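You operate a simulated robot arm through the tools that you are given. There is no shell and no other tool. Be economical: measure what you need, move in short steps, check, and stop when the job is done.

You are at the controls of a simulated two-armed robot. One attempt, no reset.

TASK
Put the black cup from the left half of the grey work bench on the green disc. Put the blue jar on the right half of the grey work bench. Press the blue fan button to switch it on. Fetch the black square tray and set it on the shelf under the grey work bench. Take the middle large beaker and put it in the grey tray on the left half of the grey work bench. Take the orange round mould and put it on the blue rubber slab. Take the green round mould and put it on the rubber end of the press bench. Take the brass square tray and put it on the top of the yellow-marked table. Put the blue trough on the top of the blue-marked table away on the middle right shelf of the white rack. Take the blue rubber disc and put it on the free spot right of the disc feeder. Put the red rubber disc on the bare side of the yellow-marked table away on the right half of the grey work bench. Put one of the small brown moulds from the carrying tray on the red rubber slab. Stack the three-well mould that says "57" from the bare side of the blue-marked table on top of the three-well mould labelled "92". Open the lid of the vacuum box. The order is free. Set down upright: black cup, blue jar.

The check looks at the end state, three seconds after you hand in, the way a careful person would. Anything else that was tipped, shoved, dropped, spilled or broken makes it a failure. Lids that push on must go on centred and level and be pressed home; caps that screw on are set level and turned clockwise until they are tight.

THE ROBOT
Two 7-joint arms with two-finger parallel grippers on one trunk, on a base that drives. Base frame: it is fixed to the floor where the robot stands at the start and does not move with it; the origin is under the middle of the robot, x ahead of it, y to its left, z up; the surface under the hand at the start is at about z = 0.85. Lengths are in m, angles in degrees, forces in N, time in s.
The left shoulder is at the start at [0.07, 0.13, 1.237], the right one opposite. With the tool pointing down near the work surface each hand reaches from about 0.1 to 0.5 m from the robot's upright axis, wherever it stands, measured 20 degrees to its own side. Places, roughly: black cup (5x5x5 cm) [0.5, 0.2, 0.9]; black square tray (8x8x3 cm) [0.8, 0.4, 0.9]; blue fan button [0.5, 0.5, 0.9]; blue jar [0.5, 0, 1]; blue rubber disc (4x4x2 cm) [4.6, -0.4, 0.8]; blue rubber slab (16x16x2 cm) [-1.6, 0.9, 0.8]; blue trough (8x17x6 cm) [2.8, -0.4, 0.8]; brass square tray (8x8x3 cm) [2.5, -0.1, 0.8]; free spot right of the disc feeder [4.7, -2.1, 0.8]; green disc (6x6x1 cm) [-1.4, 1.1, 0.8]; green round mould [0.5, -0.25, 0.75]; grey tray (26x30x5 cm) [0.9, 0.2, 0.9]; lid of the vacuum box [0.7, -0.2, 0.9]; middle large beaker [1, 0.5, 0.75]; middle right shelf of the white rack [11.5, 5.2, 1]; orange round mould [0.5, -0.25, 0.75]; red rubber disc (4x4x2 cm) [4.2, -0.4, 0.8]; red rubber slab (16x16x2 cm) [-1.5, 1.3, 0.8]; right half of the grey work bench [0.7, -1, 0.8]; rubber end of the press bench [-1.5, 1.1, 0.8]; shelf under the grey work bench [0.8, -0.4, 0.2]; small brown mould (6x10x4 cm) [-2, -0.3, 0.8]; three-well mould [3.25, -0.5, 0.75]; top of the yellow-marked table [4.7, 0.3, 0.8]. Payload 1.57 kg a hand.
The TCP of each hand is the grasp point between the finger pads, 0.03 m short of the fingertips. In the tool frame z runs along the fingers and y along their closing line. The gripper opens to 0.08 m. The fingers are 0.017 m wide and 0.012 m thick; the gripper's body (0.04 by 0.082 m) begins 0.08 m behind the TCP.
Orientation is told as [roll, pitch, yaw] about the base's x, y, z axes, in that order, counted from this pose: with the fingers straight down and closing along the base's y, the tool's x points along the base's -x, its y along +y and its z along -z.

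THE INTERFACE
- The arms move only by the tool step_arm. It takes "left_plan", "right_plan" or both (then of equal length, played together; a hand with none holds still); each is a list of rows, each a list of 2 entries, a list of its own where there are three numbers: the shift along the tool's x, y, z in cm, then the turn, a rotation vector about the tool's x, y, z in degrees. In form: [[[dx, dy, dz], [ax, ay, az]], ...]. A call has 1 to 8 rows; each row is the pose to reach, as a shift and turn from the pose commanded when the call began, along the tool's axes at that moment. "left_hand" and "right_hand" are, for a hand that has rows, the finger opening in cm, from 0 to 8, set as the call begins (left out, the last holds). A row lasts 0.2 s, in which the tool goes at most 0.05 m and 8.6 degrees; a call with a longer step from one row to the next is refused whole, and so is a gripper value outside its range. Where a pose cannot be reached the arm comes as near as it can. A force on the tool above 40 N (or 10 N above the force at the start of the call, whichever is more), or a blocked arm, ends the call early, and 0.2 s more pass. Each finger travels about 0.108 m/s and halts on what it meets, pressing with about 27 N; the grip force reading is that of the motor and also rises with nothing between the fingers. The clock runs only during rows and for 0.2 s after the last one: add rows that repeat a pose to give the fingers time. The reply holds the time, the measured pose of the TCP, the force on the tool along the base axes, the opening and the grip force, in the units named above and with some noise, with the torque about the TCP (base axes, N m) and any sound that the robot's microphone picked up.
- Cameras (640 x 400 px; columns grow to the right, rows downward): "scene" is now at [0.1205, -0.02, 1.4386]; the picture's right is [-0.24, -0.97, 0.00], its down [-0.74, 0.18, -0.65] and it looks along [0.63, -0.16, -0.76] (base axes); focal length 260 px, centre (320, 200). "left" rides on the left gripper at [0.072, 0.007, -0.122] in its tool frame; the picture's right is [-0.09, 1.00, 0.00], its down [-0.84, -0.08, -0.54] and it looks along [-0.54, -0.05, 0.84] (tool axes); focal length 238 px, centre (320, 200). "right" rides on the right gripper at [0.072, -0.007, -0.122] in its tool frame; the picture's right is [0.09, 1.00, 0.00], its down [-0.84, 0.08, -0.54] and it looks along [-0.54, 0.05, 0.84] (tool axes); focal length 238 px, centre (320, 200). There is no depth. A picture from a camera that has moved, and an enlarged one, comes with that camera's place and axes in the base frame and with its lens. The place of the scene camera against the robot may be out by one fixed shift of up to 0.012 m in any direction.
- get_image(camera): a new picture of that camera. The clock stands still meanwhile.
- raise_lower(by): slides the trunk up (or, below 0, down) by that many m; the arms and the scene camera ride with it, the base frame stays. It gives what a move gives, with no picture.
- roll_base(legs): drives the robot by 1 to 6 legs, each [ahead, left, turn to the left] in m, m and degrees, along the robot's own axes; the way and the turn of a leg run together, so that a leg with both is an arc; at most 1.5 m and 180 degrees a leg. The arms and the cameras ride along, it lands a little off, and it stops where it bumps. It gives what a move gives.
- aim_head(pan, tilt): turns the head with the scene camera to pan (to the left, within 86 degrees either way) and tilt (down, from -29 to 69), counted from straight ahead of the robot. It gives what a move gives.
- inspect(camera, box): a new picture of the part [left, top, right, bottom] of that camera's present view, enlarged. The clock stands still meanwhile.
- close_job(): hands the job in; it is judged then, once.

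Go step by step. Nothing tells you exact positions but the pictures and the camera data: compare them with the known pose of the tool, close in by small moves and look again before you grip or let go. The budget is 588 turns and 370 pictures, counting those below and the enlarged ones. Unless the task says otherwise, let go and move clear before handing in, and close with one line.

The tools are called after ">>>" by a JSON object that holds its "method" and its "body". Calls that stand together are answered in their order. step_arm: Moves the arms, as the interface text tells. Its arguments: {"type":"object","properties":{"left_plan":{"type":"array","items":{"type":"array"}},"left_hand":{"type":"number"},"right_plan":{"type":"array","items":{"type":"array"}},"right_hand":{"type":"number"}},"required":[]} The other tools are called the same way: raise_lower (by) slides the trunk up or down; roll_base (legs) drives the base; aim_head (pan, tilt) turns the head that bears the scene camera; get_image (camera) takes a picture; inspect (camera, box) takes an enlarged picture of a part of a camera's view; close_job () hands the job in.

At the start:

```text
t: 0.0
left_ee_pos: [0.342, 0.0907, 1.2474]
left_ee_rot: [-0.1, -0.1, 0.1]
left_contact_force: [-0.3, 0.0, 0.1]
left_ft_torque: [0.0, 0.02, 0.01]
left_width: 0.0801
left_gripper_force: 0.0
right_ee_pos: [0.3751, -0.1907, 1.1957]
right_ee_rot: [0.0, 0.0, -0.1]
right_contact_force: [0.3, -0.2, 0.0]
right_ft_torque: [0.02, -0.03, -0.01]
right_width: 0.0799
right_gripper_force: 0.2
trunk travel left (down, up): [-0.875, 0.065]
robot x, y, heading: [0.0003, -0.0009, 0.1]
head pan, tilt: [-13.8, 49.4]
```

scene: 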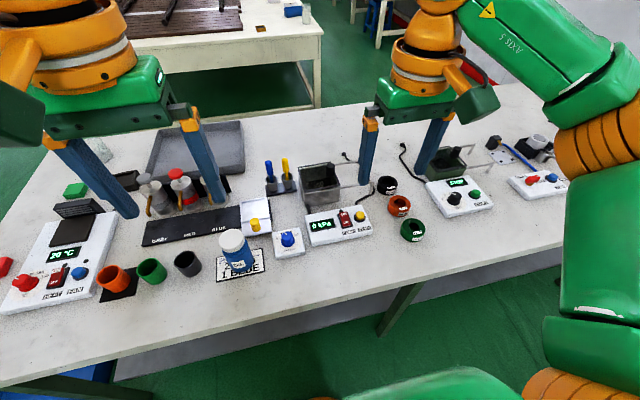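
right: 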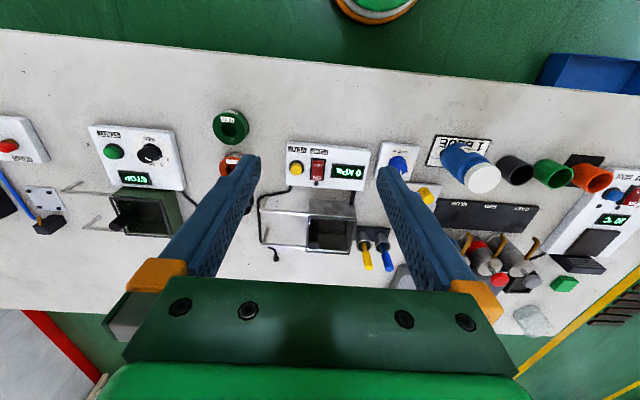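
left: 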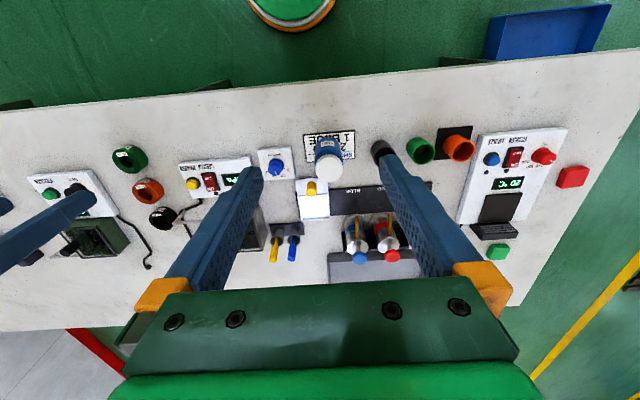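

I see the grey bench ahead with cups, a jar, panels and moulds. First I look around with the head to find the work places.

>>> {"method": "inspect", "body": {"camera": "scene", "box": [0, 120, 320, 320]}}

>>> {"method": "inspect", "body": {"camera": "scene", "box": [240, 120, 600, 345]}}

>>> {"method": "aim_head", "body": {"pan": 50, "tilt": 25}}

```text
2.00 times, centred on (160, 220) of scene
camera zoom: at [0.1205, -0.02, 1.4386], right [-0.24, -0.97, 0.0], down [-0.74, 0.18, -0.65], along [0.63, -0.16, -0.76], focal length 520 px, centre (640, 160)
```

zoom: 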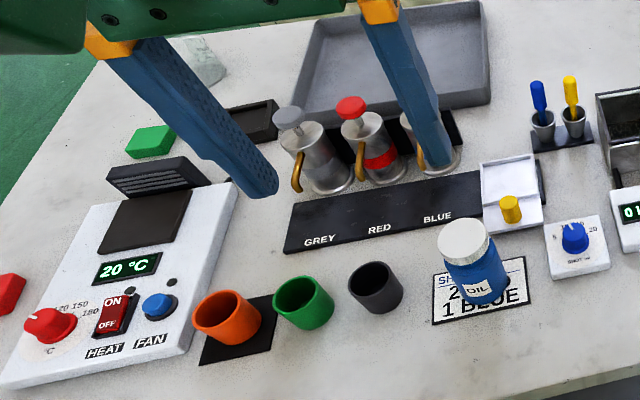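

```text
1.78 times, centred on (420, 232) of scene
camera zoom: at [0.1205, -0.02, 1.4386], right [-0.24, -0.97, 0.0], down [-0.74, 0.18, -0.65], along [0.63, -0.16, -0.76], focal length 462 px, centre (142, 142)
```

zoom: 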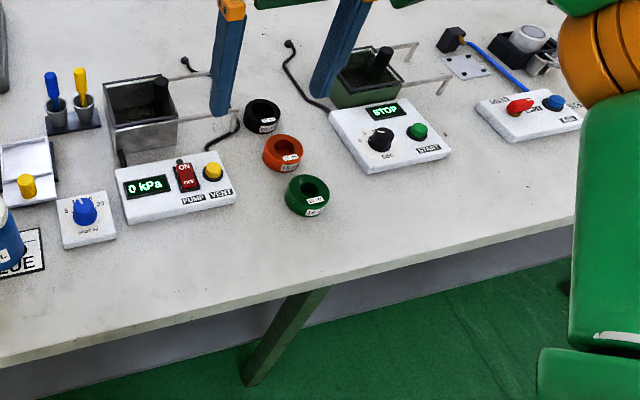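

```text
t: 1.3
left_ee_pos: [0.3407, 0.0917, 1.2491]
left_ee_rot: [0.0, 0.0, 0.0]
left_contact_force: [0.3, 0.0, -0.1]
left_ft_torque: [0.01, 0.01, 0.01]
left_width: 0.0801
left_gripper_force: 0.1
right_ee_pos: [0.3745, -0.1917, 1.1948]
right_ee_rot: [0.0, -0.2, -0.1]
right_contact_force: [0.2, -0.4, 0.3]
right_ft_torque: [0.02, 0.0, -0.04]
right_width: 0.08
right_gripper_force: 0.1
trunk travel left (down, up): [-0.875, 0.065]
robot x, y, heading: [0.0013, -0.0031, 0.1]
head pan, tilt: [50.0, 25.0]
```

I continue surveying the room.

>>> {"method": "get_image", "body": {"camera": "scene"}}

>>> {"method": "aim_head", "body": {"pan": 0, "tilt": 10}}

>>> {"method": "get_image", "body": {"camera": "scene"}}

>>> {"method": "aim_head", "body": {"pan": -55, "tilt": 20}}

>>> {"method": "get_image", "body": {"camera": "scene"}}

```text
364 pictures are left
camera scene: at [0.1045, 0.069, 1.4752], right [0.77, -0.64, 0.0], down [-0.27, -0.32, -0.91], along [0.58, 0.69, -0.42], focal length 260 px, centre (320, 200)
```

scene: 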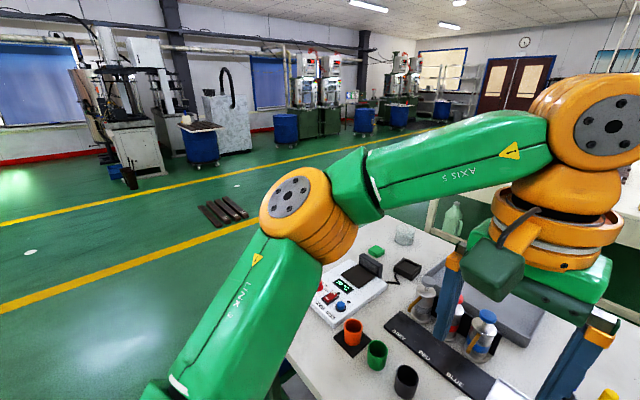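

```text
t: 2.5
left_ee_pos: [0.3401, 0.0907, 1.2486]
left_ee_rot: [-0.1, 0.0, 0.1]
left_contact_force: [-0.3, 0.3, 0.1]
left_ft_torque: [0.02, 0.03, -0.01]
left_width: 0.08
left_gripper_force: 0.2
right_ee_pos: [0.3749, -0.1895, 1.1957]
right_ee_rot: [-0.1, 0.0, -0.1]
right_contact_force: [0.4, 0.3, -0.9]
right_ft_torque: [-0.01, 0.02, 0.01]
right_width: 0.08
right_gripper_force: 0.1
trunk travel left (down, up): [-0.875, 0.065]
robot x, y, heading: [0.0024, 0.0026, -0.1]
head pan, tilt: [0.0, 10.0]
```

```text
363 pictures are left
camera scene: at [0.1381, -0.0013, 1.4996], right [0.0, -1.0, 0.0], down [-0.17, 0.0, -0.98], along [0.98, 0.0, -0.17], focal length 260 px, centre (320, 200)
```

scene: 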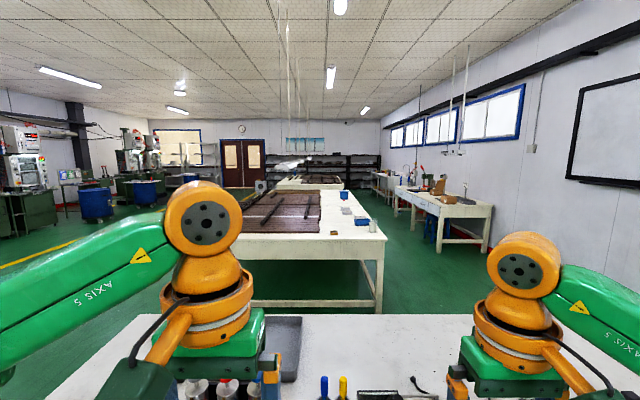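

```text
t: 3.8
left_ee_pos: [0.3421, 0.0914, 1.2488]
left_ee_rot: [-0.1, -0.1, 0.1]
left_contact_force: [-0.3, -0.4, -0.4]
left_ft_torque: [0.03, 0.0, 0.02]
left_width: 0.0801
left_gripper_force: 0.0
right_ee_pos: [0.3743, -0.1918, 1.1956]
right_ee_rot: [0.0, 0.0, 0.0]
right_contact_force: [-0.9, 0.8, -0.6]
right_ft_torque: [0.01, 0.0, 0.0]
right_width: 0.0799
right_gripper_force: 0.1
trunk travel left (down, up): [-0.875, 0.065]
robot x, y, heading: [-0.0031, 0.0014, -0.1]
head pan, tilt: [-55.0, 20.0]
```

```text
362 pictures are left
camera scene: at [0.0986, -0.0776, 1.4834], right [-0.82, -0.57, 0.0], down [-0.2, 0.28, -0.94], along [0.54, -0.77, -0.34], focal length 260 px, centre (320, 200)
```

scene: 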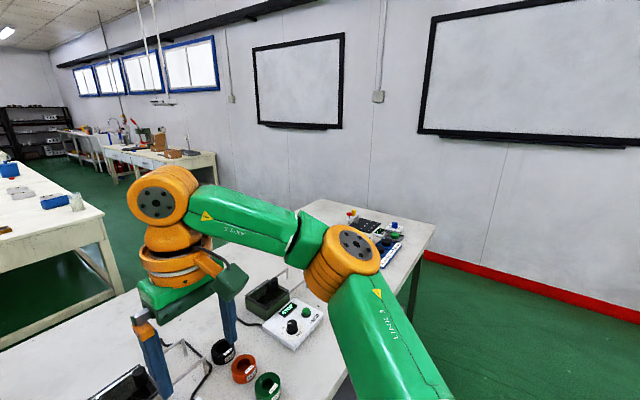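

The base and bench edge need a look before driving; I look down in front of the robot.

>>> {"method": "aim_head", "body": {"pan": 0, "tilt": 69}}

>>> {"method": "get_image", "body": {"camera": "scene"}}

```text
t: 5.0
left_ee_pos: [0.3417, 0.09, 1.2503]
left_ee_rot: [-0.1, 0.0, 0.1]
left_contact_force: [-0.4, 0.2, 0.5]
left_ft_torque: [0.0, 0.0, -0.02]
left_width: 0.08
left_gripper_force: 0.0
right_ee_pos: [0.3742, -0.1917, 1.1951]
right_ee_rot: [0.0, 0.0, -0.2]
right_contact_force: [0.5, 0.3, 0.2]
right_ft_torque: [0.0, 0.0, 0.02]
right_width: 0.0801
right_gripper_force: 0.1
trunk travel left (down, up): [-0.875, 0.065]
robot x, y, heading: [0.0006, 0.0013, -0.2]
head pan, tilt: [0.0, 68.8]
```

```text
361 pictures are left
camera scene: at [0.1011, -0.0016, 1.4159], right [0.0, -1.0, 0.0], down [-0.93, 0.0, -0.36], along [0.36, 0.0, -0.93], focal length 260 px, centre (320, 200)
```

scene: 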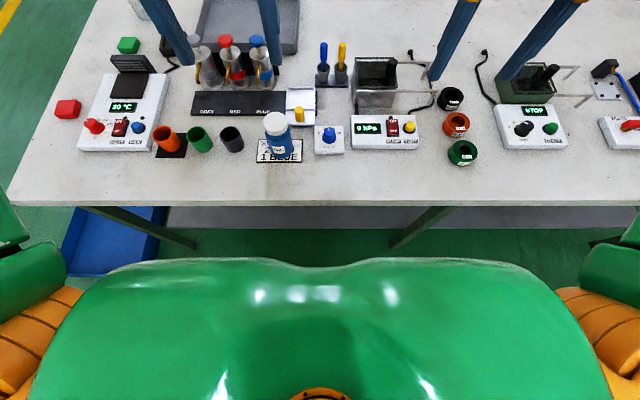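

Bench edge is at about x=0.32 and the chest is at about 0.14. I drive left and slightly ahead so the fan button falls in the left hand's reach.

>>> {"method": "roll_base", "body": {"legs": [[0.05, 0.25, 0]]}}

>>> {"method": "get_image", "body": {"camera": "scene"}}

>>> {"method": "get_image", "body": {"camera": "left"}}

```text
t: 6.8
left_ee_pos: [0.3888, 0.3365, 1.2495]
left_ee_rot: [0.1, -0.2, 0.4]
left_contact_force: [0.5, 0.4, 0.3]
left_ft_torque: [0.08, -0.01, 0.01]
left_width: 0.08
left_gripper_force: 0.0
right_ee_pos: [0.4245, 0.0545, 1.1952]
right_ee_rot: [0.2, -0.1, 0.2]
right_contact_force: [0.0, -0.5, -1.4]
right_ft_torque: [0.04, 0.0, 0.03]
right_width: 0.0801
right_gripper_force: 0.1
trunk travel left (down, up): [-0.875, 0.065]
robot x, y, heading: [0.0482, 0.2506, 0.5]
head pan, tilt: [0.0, 68.8]
```

```text
360 pictures are left
camera scene: at [0.1495, 0.2427, 1.4159], right [0.0, -1.0, 0.0], down [-0.93, 0.0, -0.36], along [0.36, 0.0, -0.93], focal length 260 px, centre (320, 200)
```

scene: 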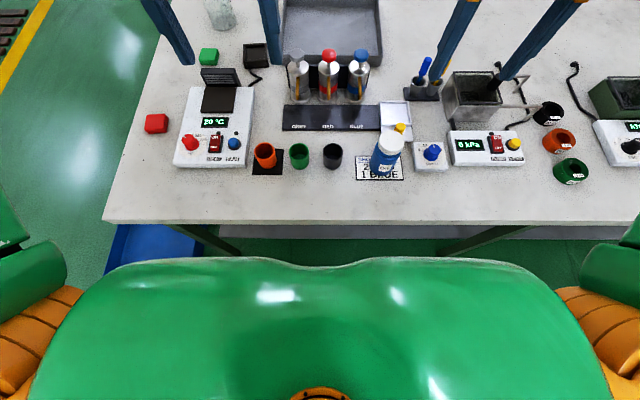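

```text
359 pictures are left
camera left: at [0.3185, 0.3428, 1.3713], right [0.09, 1.0, 0.0], down [0.84, -0.07, 0.54], along [0.54, -0.04, -0.84], focal length 238 px, centre (320, 200)
```

left: 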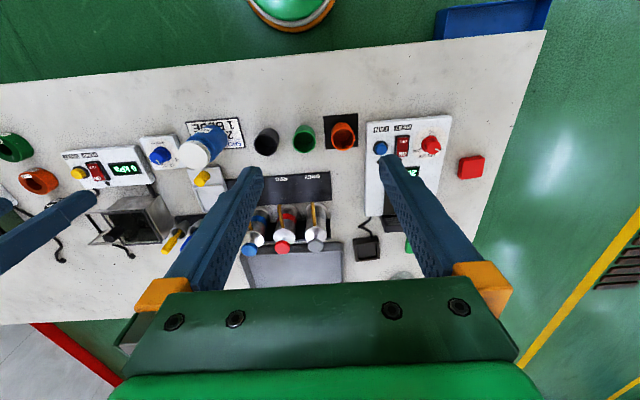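

Triangulating, the fan button is at about (0.527, 0.468, 0.84) and the bench top is at about z=0.80. I move the closed left hand above the button.

>>> {"method": "step_arm", "body": {"left_plan": [[[-1.7, 1.6, 3.6], [0, 0, 0]], [[-3.4, 3.3, 7.2], [0, 0, 0]], [[-5.2, 4.9, 10.9], [0, 0, 0]], [[-6.9, 6.5, 14.5], [0, 0, 0]], [[-8.6, 8.2, 18.1], [0, 0, 0]], [[-10.4, 9.8, 21.8], [0, 0, 0]], [[-12.1, 11.5, 25.4], [0, 0, 0]], [[-13.8, 13.1, 29], [0, 0, 0]]], "left_hand": 0}}

>>> {"method": "get_image", "body": {"camera": "left"}}

>>> {"method": "get_image", "body": {"camera": "scene"}}

```text
t: 8.6
left_ee_pos: [0.5289, 0.4704, 0.9603]
left_ee_rot: [-0.1, 0.0, 0.4]
left_contact_force: [-0.8, 0.3, 1.0]
left_ft_torque: [-0.04, 0.01, 0.02]
left_width: 0.0
left_gripper_force: 21.7
right_ee_pos: [0.4263, 0.0569, 1.1954]
right_ee_rot: [0.1, 0.0, 0.2]
right_contact_force: [0.1, -0.9, -0.3]
right_ft_torque: [0.01, 0.04, -0.01]
right_width: 0.0803
right_gripper_force: 0.0
trunk travel left (down, up): [-0.875, 0.065]
robot x, y, heading: [0.0483, 0.2487, 0.5]
head pan, tilt: [0.0, 68.8]
```

```text
358 pictures are left
camera left: at [0.4574, 0.4773, 1.0826], right [0.09, 1.0, 0.0], down [0.84, -0.07, 0.54], along [0.54, -0.05, -0.84], focal length 238 px, centre (320, 200)
```

left: 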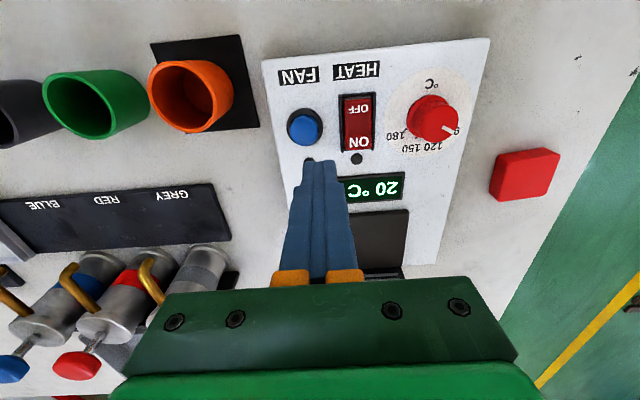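

```text
357 pictures are left
camera scene: at [0.1517, 0.2465, 1.4157], right [0.0, -1.0, 0.0], down [-0.93, 0.0, -0.36], along [0.36, 0.0, -0.93], focal length 260 px, centre (320, 200)
```

scene: 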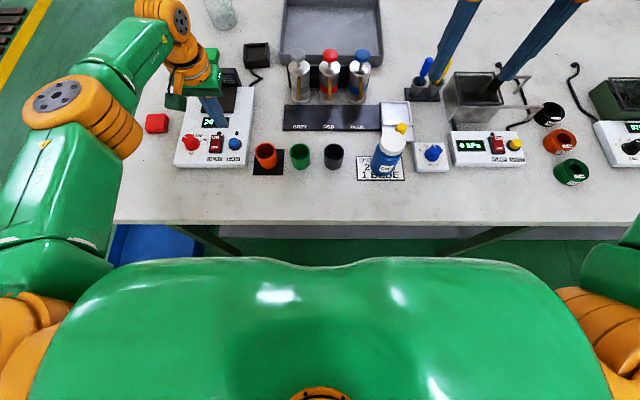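

The button lies 1.5 cm to the right of and 0.6 cm nearer than the tip, so I correct for that and go down toward it.

>>> {"method": "step_arm", "body": {"left_plan": [[[0.6, -1.5, 2], [0, 0, 0]], [[0.6, -1.5, 5], [0, 0, 0]], [[0.6, -1.5, 7.0], [0, 0, 0]]]}}

>>> {"method": "inspect", "body": {"camera": "left", "box": [240, 40, 460, 220]}}

```text
t: 9.4
left_ee_pos: [0.5171, 0.4536, 0.9109]
left_ee_rot: [0.1, -1.2, 0.6]
left_contact_force: [-14.3, -3.1, 29.1]
left_ft_torque: [-0.09, 0.61, 0.03]
left_width: 0.0
left_gripper_force: 21.5
left hand out of reach, approached as far as the arm can: row 3
right_ee_pos: [0.4168, 0.0551, 1.1981]
right_ee_rot: [0.2, -0.5, 0.2]
right_contact_force: [0.7, 0.5, 0.0]
right_ft_torque: [-0.01, 0.03, -0.01]
right_width: 0.0798
right_gripper_force: 0.1
trunk travel left (down, up): [-0.875, 0.065]
robot x, y, heading: [0.0491, 0.248, 0.4]
head pan, tilt: [0.0, 68.8]
heard: click
stopped in row 3 (left hand): the force on the tool passed its limit at 114 N (the readings are from after the stop); the commanded pose is now the measured one
```

```text
2.22 times, centred on (350, 130) of left
camera zoom: at [0.4446, 0.4607, 1.0304], right [0.08, 1.0, 0.0], down [0.83, -0.07, 0.56], along [0.56, -0.04, -0.83], focal length 530 px, centre (253, 356)
```

zoom: 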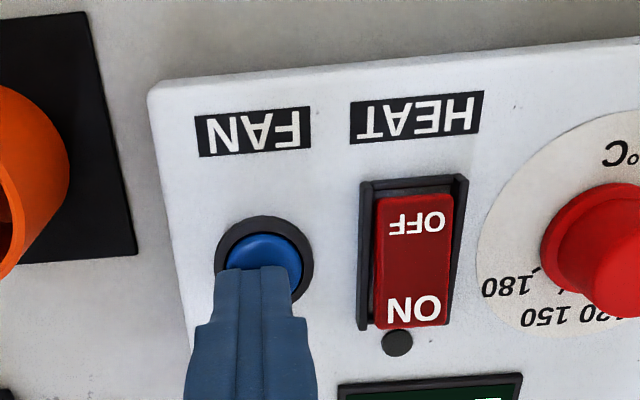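

There was a click, with the button top at about z=0.88. I lift off and check its state.

>>> {"method": "step_arm", "body": {"left_plan": [[[0, 0, -3], [0, 0, 0]], [[0, 0, -6], [0, 0, 0]], [[0, 0, -10], [0, 0, 0]]]}}

>>> {"method": "get_image", "body": {"camera": "left"}}

>>> {"method": "inspect", "body": {"camera": "scene", "box": [140, 50, 300, 200]}}

```text
t: 10.2
left_ee_pos: [0.5203, 0.4573, 1.0068]
left_ee_rot: [0.1, -1.2, 0.4]
left_contact_force: [-0.5, 0.0, 0.8]
left_ft_torque: [0.0, -0.01, -0.01]
left_width: 0.0001
left_gripper_force: 21.3
right_ee_pos: [0.4233, 0.0585, 1.1958]
right_ee_rot: [0.1, -0.3, 0.2]
right_contact_force: [0.4, -0.5, -0.1]
right_ft_torque: [0.0, -0.04, 0.01]
right_width: 0.0798
right_gripper_force: 0.0
trunk travel left (down, up): [-0.875, 0.065]
robot x, y, heading: [0.046, 0.2464, 0.3]
head pan, tilt: [0.0, 68.8]
```

```text
355 pictures are left
camera left: at [0.4476, 0.4625, 1.1273], right [0.08, 1.0, 0.0], down [0.83, -0.07, 0.56], along [0.56, -0.04, -0.83], focal length 238 px, centre (320, 200)
```

left: 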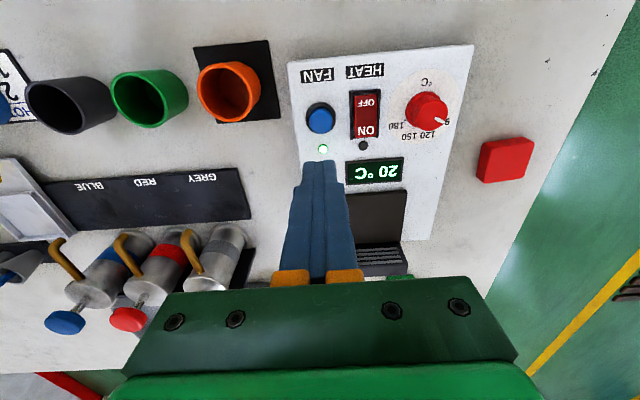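

```text
2.67 times, centred on (220, 125) of scene
camera zoom: at [0.1479, 0.2461, 1.416], right [0.0, -1.0, 0.0], down [-0.93, 0.0, -0.36], along [0.36, 0.0, -0.93], focal length 694 px, centre (587, 400)
```

zoom: 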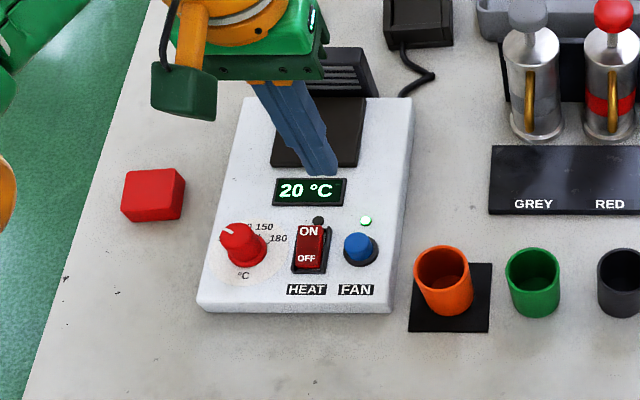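

The fan light is on. Next I look at the back-left area (tray, beakers) and at the vacuum box.

>>> {"method": "aim_head", "body": {"pan": 15, "tilt": 40}}

>>> {"method": "inspect", "body": {"camera": "scene", "box": [120, 100, 440, 300]}}

>>> {"method": "inspect", "body": {"camera": "scene", "box": [400, 100, 640, 250]}}

```text
t: 11.1
left_ee_pos: [0.5224, 0.4569, 1.0053]
left_ee_rot: [0.2, -0.9, 0.5]
left_contact_force: [0.4, -0.2, 0.3]
left_ft_torque: [0.03, 0.0, 0.01]
left_width: 0.0
left_gripper_force: 21.4
right_ee_pos: [0.4257, 0.0586, 1.1952]
right_ee_rot: [0.0, 0.0, 0.2]
right_contact_force: [0.5, 0.0, 0.5]
right_ft_torque: [-0.04, 0.0, 0.01]
right_width: 0.0802
right_gripper_force: 0.1
trunk travel left (down, up): [-0.875, 0.065]
robot x, y, heading: [0.0508, 0.2511, 0.2]
head pan, tilt: [15.0, 40.0]
```

```text
2.00 times, centred on (280, 200) of scene
camera zoom: at [0.1771, 0.2691, 1.4518], right [0.26, -0.96, 0.0], down [-0.62, -0.17, -0.77], along [0.74, 0.2, -0.64], focal length 520 px, centre (400, 200)
```

zoom: 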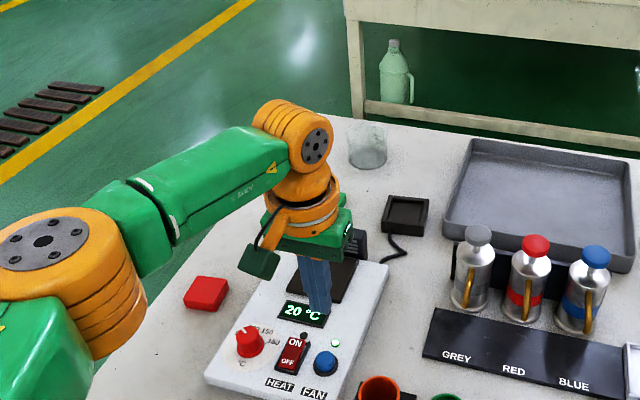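

```text
2.67 times, centred on (520, 175) of scene
camera zoom: at [0.1771, 0.2691, 1.4518], right [0.26, -0.96, 0.0], down [-0.62, -0.17, -0.77], along [0.74, 0.2, -0.64], focal length 694 px, centre (-213, 267)
```

zoom: 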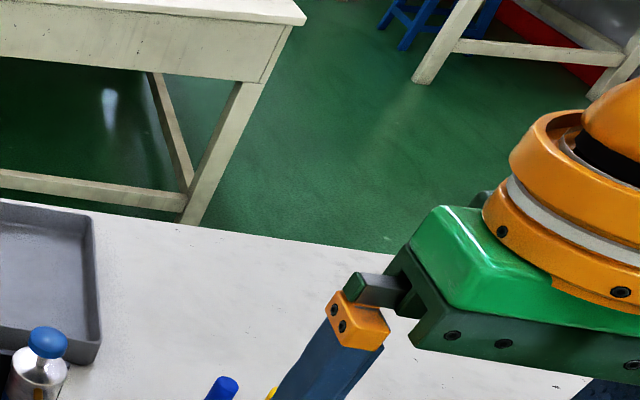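

The fan is done. I retract the left arm and drive right to view the vacuum box and the moulds.

>>> {"method": "step_arm", "body": {"left_plan": [[[2, -2, -4], [0, 0, 0]], [[4, -4, -8], [0, 0, 0]], [[6, -6, -11], [0, 0, 0]], [[8, -8, -15], [0, 0, 0]], [[10, -10, -19], [0, 0, 0]], [[13, -12, -22], [0, 0, 0]]], "left_hand": 8}}

>>> {"method": "roll_base", "body": {"legs": [[0, -0.4, 0]]}}

>>> {"method": "aim_head", "body": {"pan": 0, "tilt": 55}}

>>> {"method": "get_image", "body": {"camera": "scene"}}

>>> {"method": "get_image", "body": {"camera": "right"}}

>>> {"method": "get_image", "body": {"camera": "left"}}

```text
t: 12.5
left_ee_pos: [0.3882, 0.333, 1.2247]
left_ee_rot: [0.2, -1.1, 0.6]
left_contact_force: [0.7, 0.2, 0.6]
left_ft_torque: [0.02, -0.04, -0.01]
left_width: 0.08
left_gripper_force: 0.0
right_ee_pos: [0.423, 0.0563, 1.1957]
right_ee_rot: [0.1, -0.1, 0.2]
right_contact_force: [0.7, 0.1, 0.0]
right_ft_torque: [-0.02, 0.01, 0.01]
right_width: 0.0802
right_gripper_force: 0.0
trunk travel left (down, up): [-0.875, 0.065]
robot x, y, heading: [0.0458, 0.2479, 0.3]
head pan, tilt: [15.0, 40.0]
```

```text
t: 15.0
left_ee_pos: [0.3918, -0.0618, 1.2227]
left_ee_rot: [0.1, -1.0, 0.2]
left_contact_force: [0.5, -0.2, 0.3]
left_ft_torque: [0.02, 0.0, 0.01]
left_width: 0.0798
left_gripper_force: 0.1
right_ee_pos: [0.4257, -0.3377, 1.1967]
right_ee_rot: [0.0, -0.2, 0.0]
right_contact_force: [0.2, 0.0, -0.4]
right_ft_torque: [-0.01, 0.0, 0.0]
right_width: 0.08
right_gripper_force: 0.1
trunk travel left (down, up): [-0.875, 0.065]
robot x, y, heading: [0.0503, -0.1471, 0.2]
head pan, tilt: [15.0, 40.0]
```

```text
t: 15.8
left_ee_pos: [0.3913, -0.0642, 1.2238]
left_ee_rot: [0.2, -1.0, 0.2]
left_contact_force: [-0.1, -0.2, 0.0]
left_ft_torque: [0.0, 0.02, -0.02]
left_width: 0.0801
left_gripper_force: 0.0
right_ee_pos: [0.4238, -0.341, 1.1956]
right_ee_rot: [0.0, -0.1, -0.1]
right_contact_force: [-0.1, -0.1, 0.0]
right_ft_torque: [-0.01, -0.04, 0.0]
right_width: 0.08
right_gripper_force: 0.1
trunk travel left (down, up): [-0.875, 0.065]
robot x, y, heading: [0.0518, -0.1478, 0.1]
head pan, tilt: [0.0, 55.0]
```

```text
351 pictures are left
camera scene: at [0.1674, -0.1504, 1.4313], right [0.0, -1.0, 0.0], down [-0.82, 0.0, -0.57], along [0.57, 0.0, -0.82], focal length 260 px, centre (320, 200)
```

scene: 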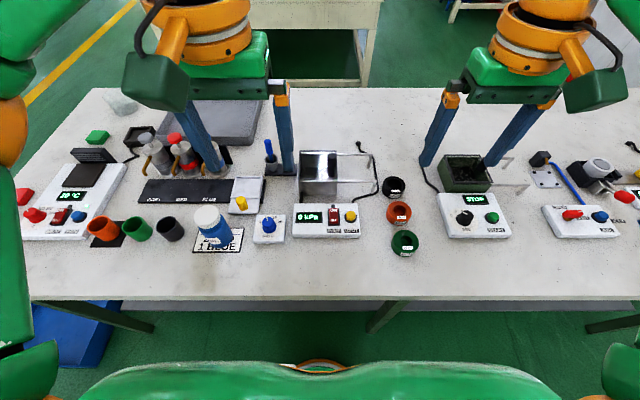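

```text
350 pictures are left
camera right: at [0.3541, -0.3465, 1.3189], right [-0.09, 1.0, 0.0], down [0.84, 0.08, 0.54], along [0.54, 0.05, -0.84], focal length 238 px, centre (320, 200)
```

right: 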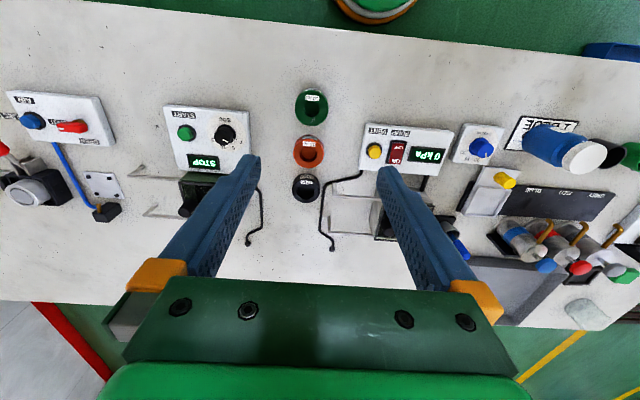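

```text
349 pictures are left
camera left: at [0.3187, -0.0581, 1.3444], right [0.09, 1.0, 0.0], down [0.83, -0.08, 0.56], along [0.55, -0.05, -0.83], focal length 238 px, centre (320, 200)
```

left: 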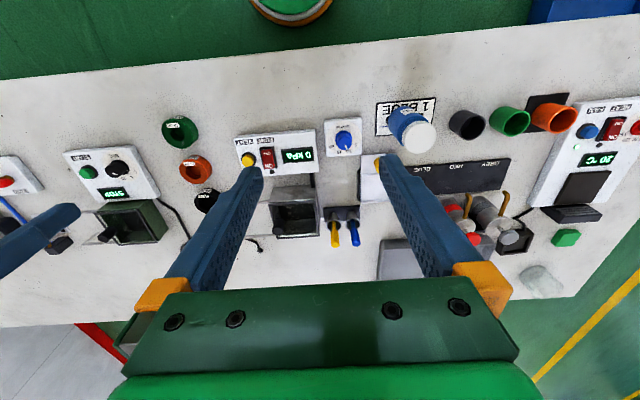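

>>> {"method": "inspect", "body": {"camera": "scene", "box": [250, 130, 410, 260]}}

>>> {"method": "inspect", "body": {"camera": "left", "box": [200, 110, 380, 270]}}

>>> {"method": "inspect", "body": {"camera": "right", "box": [100, 90, 460, 260]}}

```text
3.08 times, centred on (330, 195) of scene
camera zoom: at [0.1674, -0.1504, 1.4313], right [0.0, -1.0, 0.0], down [-0.82, 0.0, -0.57], along [0.57, 0.0, -0.82], focal length 800 px, centre (289, 215)
```

zoom: 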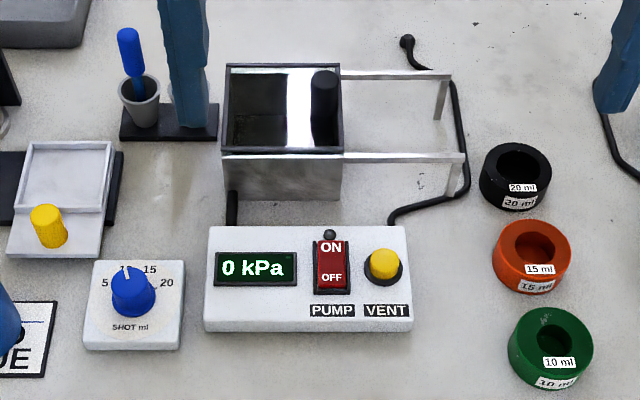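

```text
2.50 times, centred on (290, 190) of left
camera zoom: at [0.3187, -0.0581, 1.3444], right [0.09, 1.0, 0.0], down [0.83, -0.08, 0.56], along [0.55, -0.05, -0.83], focal length 596 px, centre (395, 225)
```

zoom: 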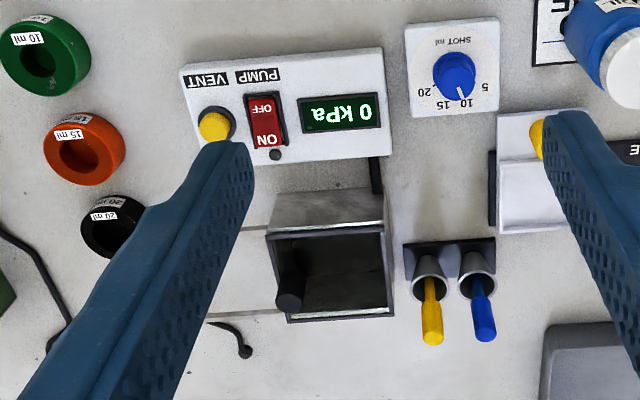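

```text
1.78 times, centred on (280, 175) of right
camera zoom: at [0.3541, -0.3465, 1.3189], right [-0.09, 1.0, 0.0], down [0.84, 0.08, 0.54], along [0.54, 0.05, -0.84], focal length 424 px, centre (391, 244)
```

zoom: 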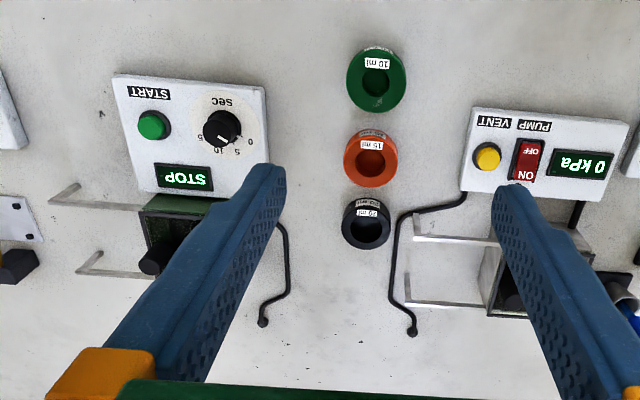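

The vacuum box has a clear sliding lid with a black knob, and its rails run to the right. I move closer and bring the right hand over the knob, at about (0.64, -0.18).

>>> {"method": "roll_base", "body": {"legs": [[0.07, 0, 0]]}}

>>> {"method": "get_image", "body": {"camera": "right"}}

```text
t: 16.8
left_ee_pos: [0.4527, -0.0657, 1.2258]
left_ee_rot: [0.1, -1.5, 0.2]
left_contact_force: [-0.4, 0.5, 0.9]
left_ft_torque: [-0.01, -0.04, -0.01]
left_width: 0.0798
left_gripper_force: 0.0
right_ee_pos: [0.4876, -0.3406, 1.1987]
right_ee_rot: [0.0, -0.5, -0.1]
right_contact_force: [-0.7, -0.9, 1.0]
right_ft_torque: [-0.03, -0.04, -0.03]
right_width: 0.0802
right_gripper_force: 0.1
trunk travel left (down, up): [-0.875, 0.065]
robot x, y, heading: [0.1178, -0.1519, -0.3]
head pan, tilt: [0.0, 55.0]
```

```text
345 pictures are left
camera right: at [0.4154, -0.3465, 1.3214], right [-0.09, 1.0, 0.0], down [0.83, 0.08, 0.55], along [0.55, 0.05, -0.84], focal length 238 px, centre (320, 200)
```

right: 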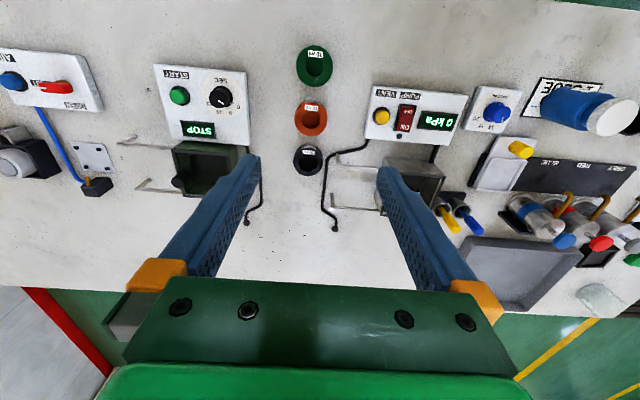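

>>> {"method": "step_arm", "body": {"right_plan": [[[-1, 2, 2], [0, 0, 0]], [[-3, 5, 5], [0, 0, 0]], [[-4.5, 8, 8], [0, 0, 0]], [[-6, 11, 11], [0, 0, 0]], [[-7, 14.5, 13], [0, 0, 0]], [[-8, 18, 15], [0, 0, 0]]], "left_plan": [[[0, 4.5, 0], [0, 0, 0]], [[0, 9, 0], [0, 0, 0]], [[0, 13, 0], [0, 0, 0]], [[0, 17, 0], [0, 0, 0]], [[0, 20, 0], [0, 0, 0]], [[0, 20, 0], [0, 0, 0]]]}}

>>> {"method": "get_image", "body": {"camera": "right"}}

```text
t: 18.2
left_ee_pos: [0.4622, 0.1385, 1.2217]
left_ee_rot: [-0.1, -1.0, 0.2]
left_contact_force: [-1.2, -0.4, -0.2]
left_ft_torque: [0.01, 0.01, -0.01]
left_width: 0.0804
left_gripper_force: 0.1
right_ee_pos: [0.5755, -0.1583, 1.0457]
right_ee_rot: [0.1, -0.1, -0.1]
right_contact_force: [-0.1, -0.9, -0.6]
right_ft_torque: [0.0, 0.03, 0.01]
right_width: 0.0799
right_gripper_force: 0.1
trunk travel left (down, up): [-0.875, 0.065]
robot x, y, heading: [0.1163, -0.149, -0.1]
head pan, tilt: [0.0, 55.0]
```

```text
344 pictures are left
camera right: at [0.5046, -0.1642, 1.1689], right [-0.09, 1.0, 0.0], down [0.84, 0.08, 0.54], along [0.54, 0.05, -0.84], focal length 238 px, centre (320, 200)
```

right: 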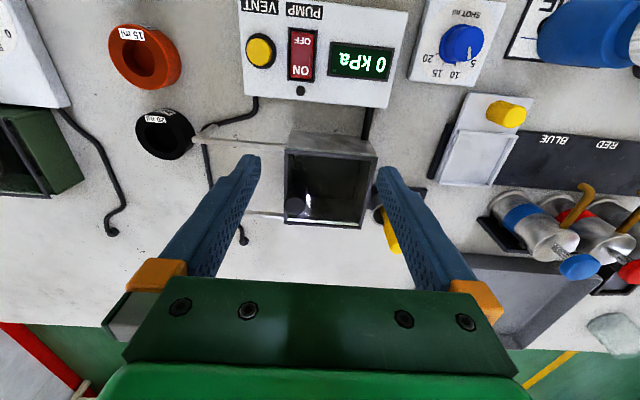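

>>> {"method": "step_arm", "body": {"right_plan": [[[-3.5, -1, 1], [0, 0, 0]], [[-7, -2, 3], [0, 0, 0]]]}}

>>> {"method": "get_image", "body": {"camera": "right"}}

>>> {"method": "inspect", "body": {"camera": "scene", "box": [240, 60, 480, 220]}}

```text
t: 18.8
left_ee_pos: [0.4619, 0.1356, 1.223]
left_ee_rot: [0.1, -1.0, 0.3]
left_contact_force: [-0.3, 0.2, 0.2]
left_ft_torque: [0.0, 0.02, 0.02]
left_width: 0.0799
left_gripper_force: 0.0
right_ee_pos: [0.5919, -0.193, 1.0198]
right_ee_rot: [0.0, -0.2, -0.1]
right_contact_force: [0.0, 0.1, -0.5]
right_ft_torque: [0.0, 0.0, -0.01]
right_width: 0.0803
right_gripper_force: 0.0
right hand out of reach, approached as far as the arm can: row 1, 2
trunk travel left (down, up): [-0.875, 0.065]
robot x, y, heading: [0.1232, -0.1492, 0.1]
head pan, tilt: [0.0, 55.0]
```

```text
343 pictures are left
camera right: at [0.5207, -0.1993, 1.1441], right [-0.09, 1.0, 0.0], down [0.84, 0.08, 0.54], along [0.54, 0.05, -0.84], focal length 238 px, centre (320, 200)
```

right: 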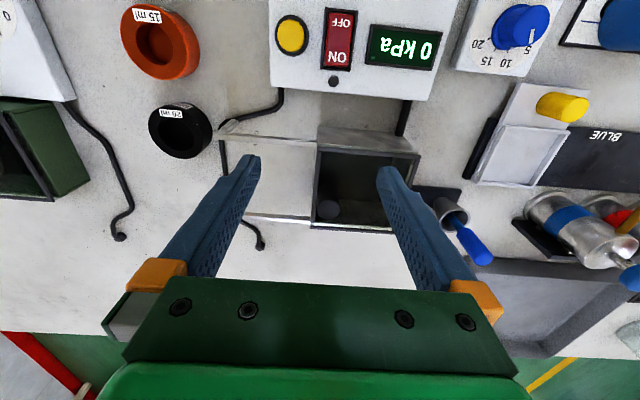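

```text
2.50 times, centred on (360, 140) of scene
camera zoom: at [0.2393, -0.1508, 1.4312], right [0.0, -1.0, 0.0], down [-0.82, 0.0, -0.57], along [0.57, 0.0, -0.82], focal length 650 px, centre (220, 350)
```

zoom: 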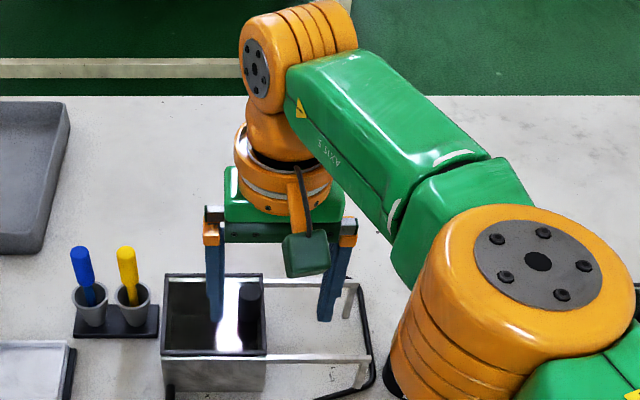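

The knob is just out of reach, so I move 5 cm closer.

>>> {"method": "roll_base", "body": {"legs": [[0.05, 0.0, 0]]}}

>>> {"method": "step_arm", "body": {"right_plan": [[[-1, 1, 0], [0, 0, 0]], [[-1, 1, 0], [0, 0, 0]]]}}

>>> {"method": "get_image", "body": {"camera": "right"}}

```text
t: 19.7
left_ee_pos: [0.503, 0.1361, 1.2262]
left_ee_rot: [0.1, -1.4, 0.1]
left_contact_force: [-1.0, 0.0, 0.0]
left_ft_torque: [-0.02, -0.03, -0.01]
left_width: 0.08
left_gripper_force: 0.0
right_ee_pos: [0.6333, -0.1934, 1.0246]
right_ee_rot: [0.0, -0.5, -0.1]
right_contact_force: [-0.9, -0.7, 1.1]
right_ft_torque: [0.0, -0.09, -0.01]
right_width: 0.0801
right_gripper_force: 0.1
trunk travel left (down, up): [-0.875, 0.065]
robot x, y, heading: [0.1713, -0.1503, -0.2]
head pan, tilt: [0.0, 55.0]
```

```text
t: 20.3
left_ee_pos: [0.5092, 0.1344, 1.2251]
left_ee_rot: [0.0, -1.1, 0.1]
left_contact_force: [-0.2, -0.4, 0.5]
left_ft_torque: [0.0, -0.02, 0.01]
left_width: 0.0801
left_gripper_force: 0.1
right_ee_pos: [0.6365, -0.187, 1.0209]
right_ee_rot: [0.0, -0.2, -0.3]
right_contact_force: [-0.3, 0.4, -1.0]
right_ft_torque: [-0.01, -0.04, 0.0]
right_width: 0.0799
right_gripper_force: 0.1
right hand out of reach, approached as far as the arm can: row 1, 2
trunk travel left (down, up): [-0.875, 0.065]
robot x, y, heading: [0.1725, -0.1517, -0.2]
head pan, tilt: [0.0, 55.0]
```

```text
341 pictures are left
camera right: at [0.5655, -0.1933, 1.1444], right [-0.09, 1.0, 0.0], down [0.83, 0.07, 0.55], along [0.54, 0.05, -0.84], focal length 238 px, centre (320, 200)
```

right: 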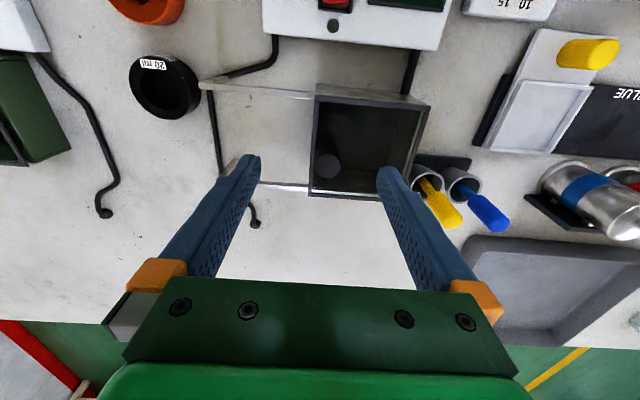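

The knob is at (0.652, -0.178) with its top at 0.956, and the lid plane is at about 0.912. I lower the trunk 5.5 cm, which brings the open fingers around the knob.

>>> {"method": "raise_lower", "body": {"by": -0.055}}

>>> {"method": "step_arm", "body": {"right_plan": [[[-1.0, 0.8, 0], [0, 0, 0]]]}}

>>> {"method": "get_image", "body": {"camera": "right"}}

>>> {"method": "get_image", "body": {"camera": "scene"}}

```text
t: 21.3
left_ee_pos: [0.5115, 0.1349, 1.1682]
left_ee_rot: [0.2, -1.0, 0.1]
left_contact_force: [0.5, -0.1, 0.3]
left_ft_torque: [0.0, -0.03, 0.01]
left_width: 0.08
left_gripper_force: 0.0
right_ee_pos: [0.6402, -0.1881, 0.9658]
right_ee_rot: [0.1, -0.1, -0.1]
right_contact_force: [0.3, 1.6, -0.6]
right_ft_torque: [-0.02, -0.03, -0.03]
right_width: 0.0801
right_gripper_force: 0.1
trunk travel left (down, up): [-0.82, 0.12]
robot x, y, heading: [0.1711, -0.1519, -0.3]
head pan, tilt: [0.0, 55.0]
```

```text
t: 21.7
left_ee_pos: [0.511, 0.1364, 1.1679]
left_ee_rot: [0.1, -0.9, 0.1]
left_contact_force: [-0.4, 0.0, -0.3]
left_ft_torque: [-0.05, 0.02, 0.01]
left_width: 0.08
left_gripper_force: 0.0
right_ee_pos: [0.6375, -0.1862, 0.9668]
right_ee_rot: [0.0, -0.2, -0.2]
right_contact_force: [-0.5, 0.3, 0.1]
right_ft_torque: [0.01, 0.0, 0.0]
right_width: 0.0798
right_gripper_force: 0.1
right hand out of reach, approached as far as the arm can: row 1
trunk travel left (down, up): [-0.82, 0.12]
robot x, y, heading: [0.1713, -0.152, -0.0]
head pan, tilt: [0.0, 55.0]
```

```text
340 pictures are left
camera right: at [0.5673, -0.1917, 1.0885], right [-0.09, 1.0, 0.0], down [0.84, 0.07, 0.54], along [0.54, 0.05, -0.84], focal length 238 px, centre (320, 200)
```

right: 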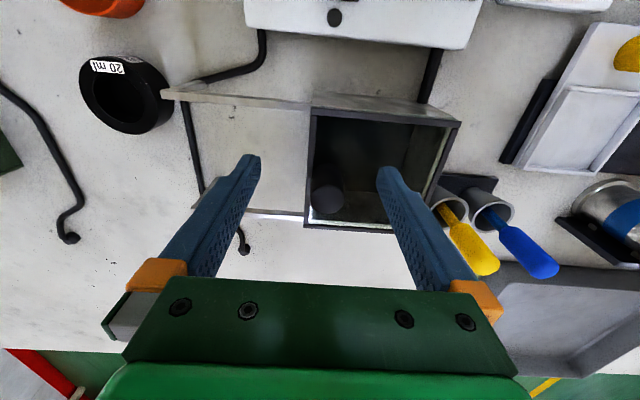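

```text
339 pictures are left
camera scene: at [0.2883, -0.1503, 1.3763], right [0.0, -1.0, 0.0], down [-0.82, 0.0, -0.57], along [0.57, 0.0, -0.82], focal length 260 px, centre (320, 200)
```

scene: 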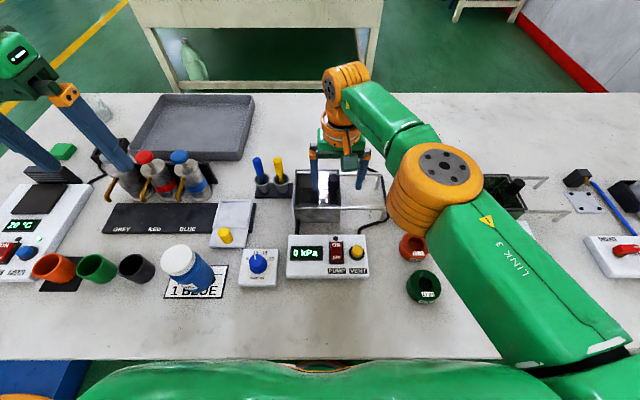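

The fingers straddle the knob. I close to 3 cm and slide the lid 9.5 cm to the right along the rails.

>>> {"method": "step_arm", "body": {"right_plan": [[[0, 0, 0], [0, 0, 0]], [[0, 0, 0], [0, 0, 0]], [[0, -2, 0], [0, 0, 0]], [[0, -4, 0], [0, 0, 0]], [[0, -6, 0], [0, 0, 0]], [[0, -8, 0], [0, 0, 0]], [[0, -9.5, 0], [0, 0, 0]]], "right_hand": 3}}

>>> {"method": "get_image", "body": {"camera": "right"}}

```text
t: 23.3
left_ee_pos: [0.512, 0.1341, 1.1689]
left_ee_rot: [0.1, -1.1, 0.2]
left_contact_force: [-0.2, -0.5, -0.1]
left_ft_torque: [-0.01, -0.03, -0.04]
left_width: 0.0801
left_gripper_force: 0.1
right_ee_pos: [0.6382, -0.2821, 0.9655]
right_ee_rot: [0.2, -0.1, -0.3]
right_contact_force: [-0.2, 0.2, 0.7]
right_ft_torque: [-0.01, -0.04, -0.01]
right_width: 0.0297
right_gripper_force: 0.0
trunk travel left (down, up): [-0.82, 0.12]
robot x, y, heading: [0.1699, -0.1484, -0.0]
head pan, tilt: [0.0, 55.0]
```

```text
338 pictures are left
camera right: at [0.5668, -0.2889, 1.0885], right [-0.09, 1.0, 0.0], down [0.84, 0.07, 0.54], along [0.54, 0.05, -0.84], focal length 238 px, centre (320, 200)
```

right: 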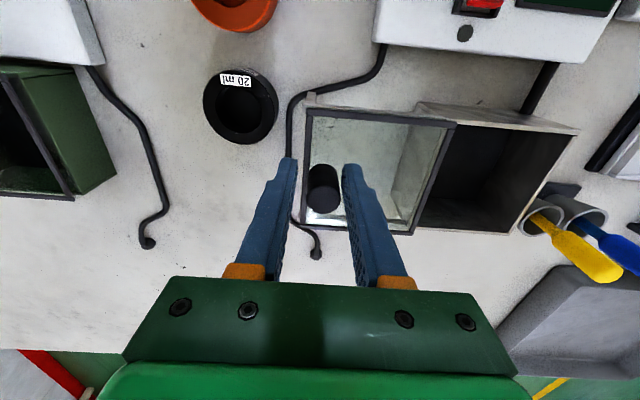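

The lid slid well, and I nudge it the last bit to the rail end.

>>> {"method": "step_arm", "body": {"right_plan": [[[0, -0.5, 0], [0, 0, 0]], [[0, -0.9, 0], [0, 0, 0]]]}}

>>> {"method": "get_image", "body": {"camera": "right"}}

```text
t: 23.9
left_ee_pos: [0.5096, 0.1386, 1.1683]
left_ee_rot: [-0.1, -1.2, 0.2]
left_contact_force: [0.0, 0.0, -0.3]
left_ft_torque: [0.04, 0.02, -0.02]
left_width: 0.0798
left_gripper_force: 0.0
right_ee_pos: [0.6363, -0.2874, 0.9664]
right_ee_rot: [0.0, 0.0, -0.1]
right_contact_force: [-2.8, 5.1, -0.1]
right_ft_torque: [0.16, 0.05, 0.08]
right_width: 0.0349
right_gripper_force: 3.4
trunk travel left (down, up): [-0.82, 0.12]
robot x, y, heading: [0.1693, -0.1516, 0.2]
head pan, tilt: [0.0, 55.0]
```

```text
337 pictures are left
camera right: at [0.5658, -0.2936, 1.0891], right [-0.09, 1.0, 0.0], down [0.84, 0.08, 0.54], along [0.54, 0.05, -0.84], focal length 238 px, centre (320, 200)
```

right: 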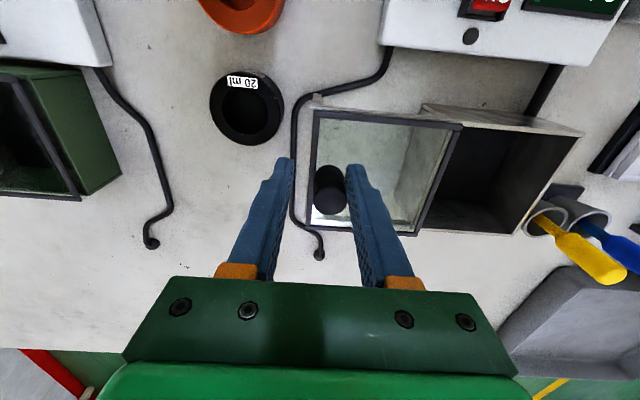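

The lid rests against its end stop, fully open. I withdraw the right hand and look at the jar with the left hand camera.

>>> {"method": "step_arm", "body": {"right_plan": [[[0, 0.4, -1], [0, 0, 0]], [[0, 0.4, -5], [0, 0, 0]], [[0, 0.4, -10], [0, 0, 0]], [[4, -1, -13], [0, 0, 0]], [[8, -4, -15], [0, 0, 0]], [[12, -8, -16], [0, 0, 0]]], "right_hand": 4.5}}

>>> {"method": "get_image", "body": {"camera": "left"}}

>>> {"method": "get_image", "body": {"camera": "right"}}

>>> {"method": "get_image", "body": {"camera": "scene"}}

```text
refused: row 4 steps farther than a row can; nothing moved
```

```text
336 pictures are left
camera left: at [0.4377, 0.1449, 1.2885], right [0.09, 1.0, 0.0], down [0.83, -0.07, 0.56], along [0.56, -0.05, -0.83], focal length 238 px, centre (320, 200)
```

left: 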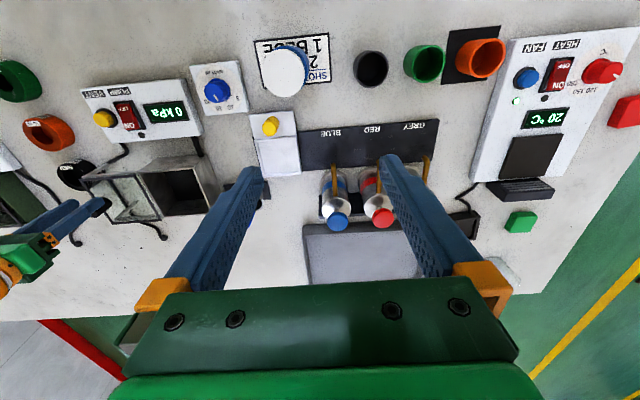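

```text
335 pictures are left
camera right: at [0.5658, -0.2936, 1.0891], right [-0.09, 1.0, 0.0], down [0.84, 0.08, 0.54], along [0.54, 0.05, -0.84], focal length 238 px, centre (320, 200)
```

right: 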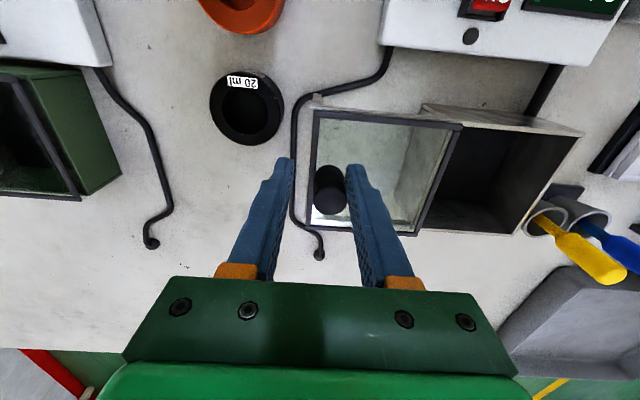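

```text
334 pictures are left
camera scene: at [0.287, -0.1473, 1.3764], right [0.0, -1.0, 0.0], down [-0.82, 0.0, -0.57], along [0.57, 0.0, -0.82], focal length 260 px, centre (320, 200)
```

scene: 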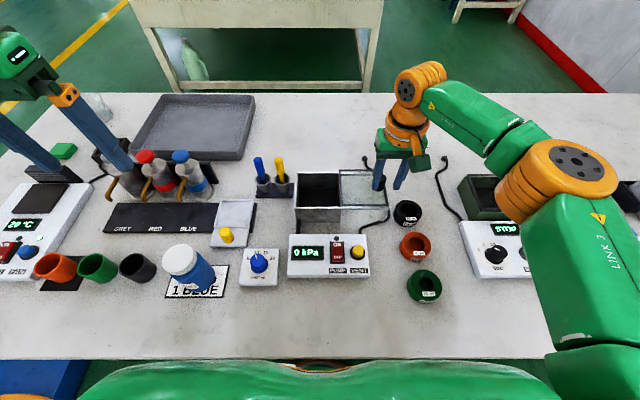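

>>> {"method": "step_arm", "body": {"right_plan": [[[0, 0.4, -1], [0, 0, 0]], [[0, 0.4, -5], [0, 0, 0]], [[0, 0.4, -9.5], [0, 0, 0]], [[3, -1, -12], [0, 0, 0]], [[6.5, -3, -14], [0, 0, 0]], [[10, -6, -15], [0, 0, 0]]], "right_hand": 4.5, "left_plan": [[[1, -1, 1], [0, 0, 0]], [[2, -2, 2], [0, 0, 0]], [[3, -3, 4], [0, 0, 0]], [[4.8, -3.9, 6], [0, 0, 0]], [[4.8, -3.9, 6], [0, 0, 0]], [[4.8, -3.9, 6], [0, 0, 0]]], "left_hand": 8}}

>>> {"method": "get_image", "body": {"camera": "left"}}

```text
t: 25.3
left_ee_pos: [0.4643, 0.0954, 1.1076]
left_ee_rot: [0.1, -1.2, 0.1]
left_contact_force: [-0.2, 0.8, 1.3]
left_ft_torque: [-0.02, 0.02, 0.02]
left_width: 0.0799
left_gripper_force: 0.1
right_ee_pos: [0.5332, -0.3526, 1.1154]
right_ee_rot: [0.0, -0.2, -0.2]
right_contact_force: [-0.4, 0.0, -0.6]
right_ft_torque: [-0.02, 0.01, 0.0]
right_width: 0.0451
right_gripper_force: 0.1
trunk travel left (down, up): [-0.82, 0.12]
robot x, y, heading: [0.1723, -0.1476, 0.1]
head pan, tilt: [0.0, 55.0]
```

```text
333 pictures are left
camera left: at [0.392, 0.1015, 1.2284], right [0.09, 1.0, 0.0], down [0.83, -0.08, 0.56], along [0.56, -0.05, -0.83], focal length 238 px, centre (320, 200)
```

left: 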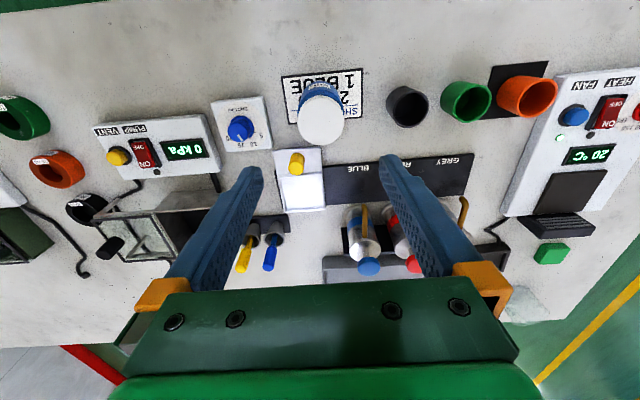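

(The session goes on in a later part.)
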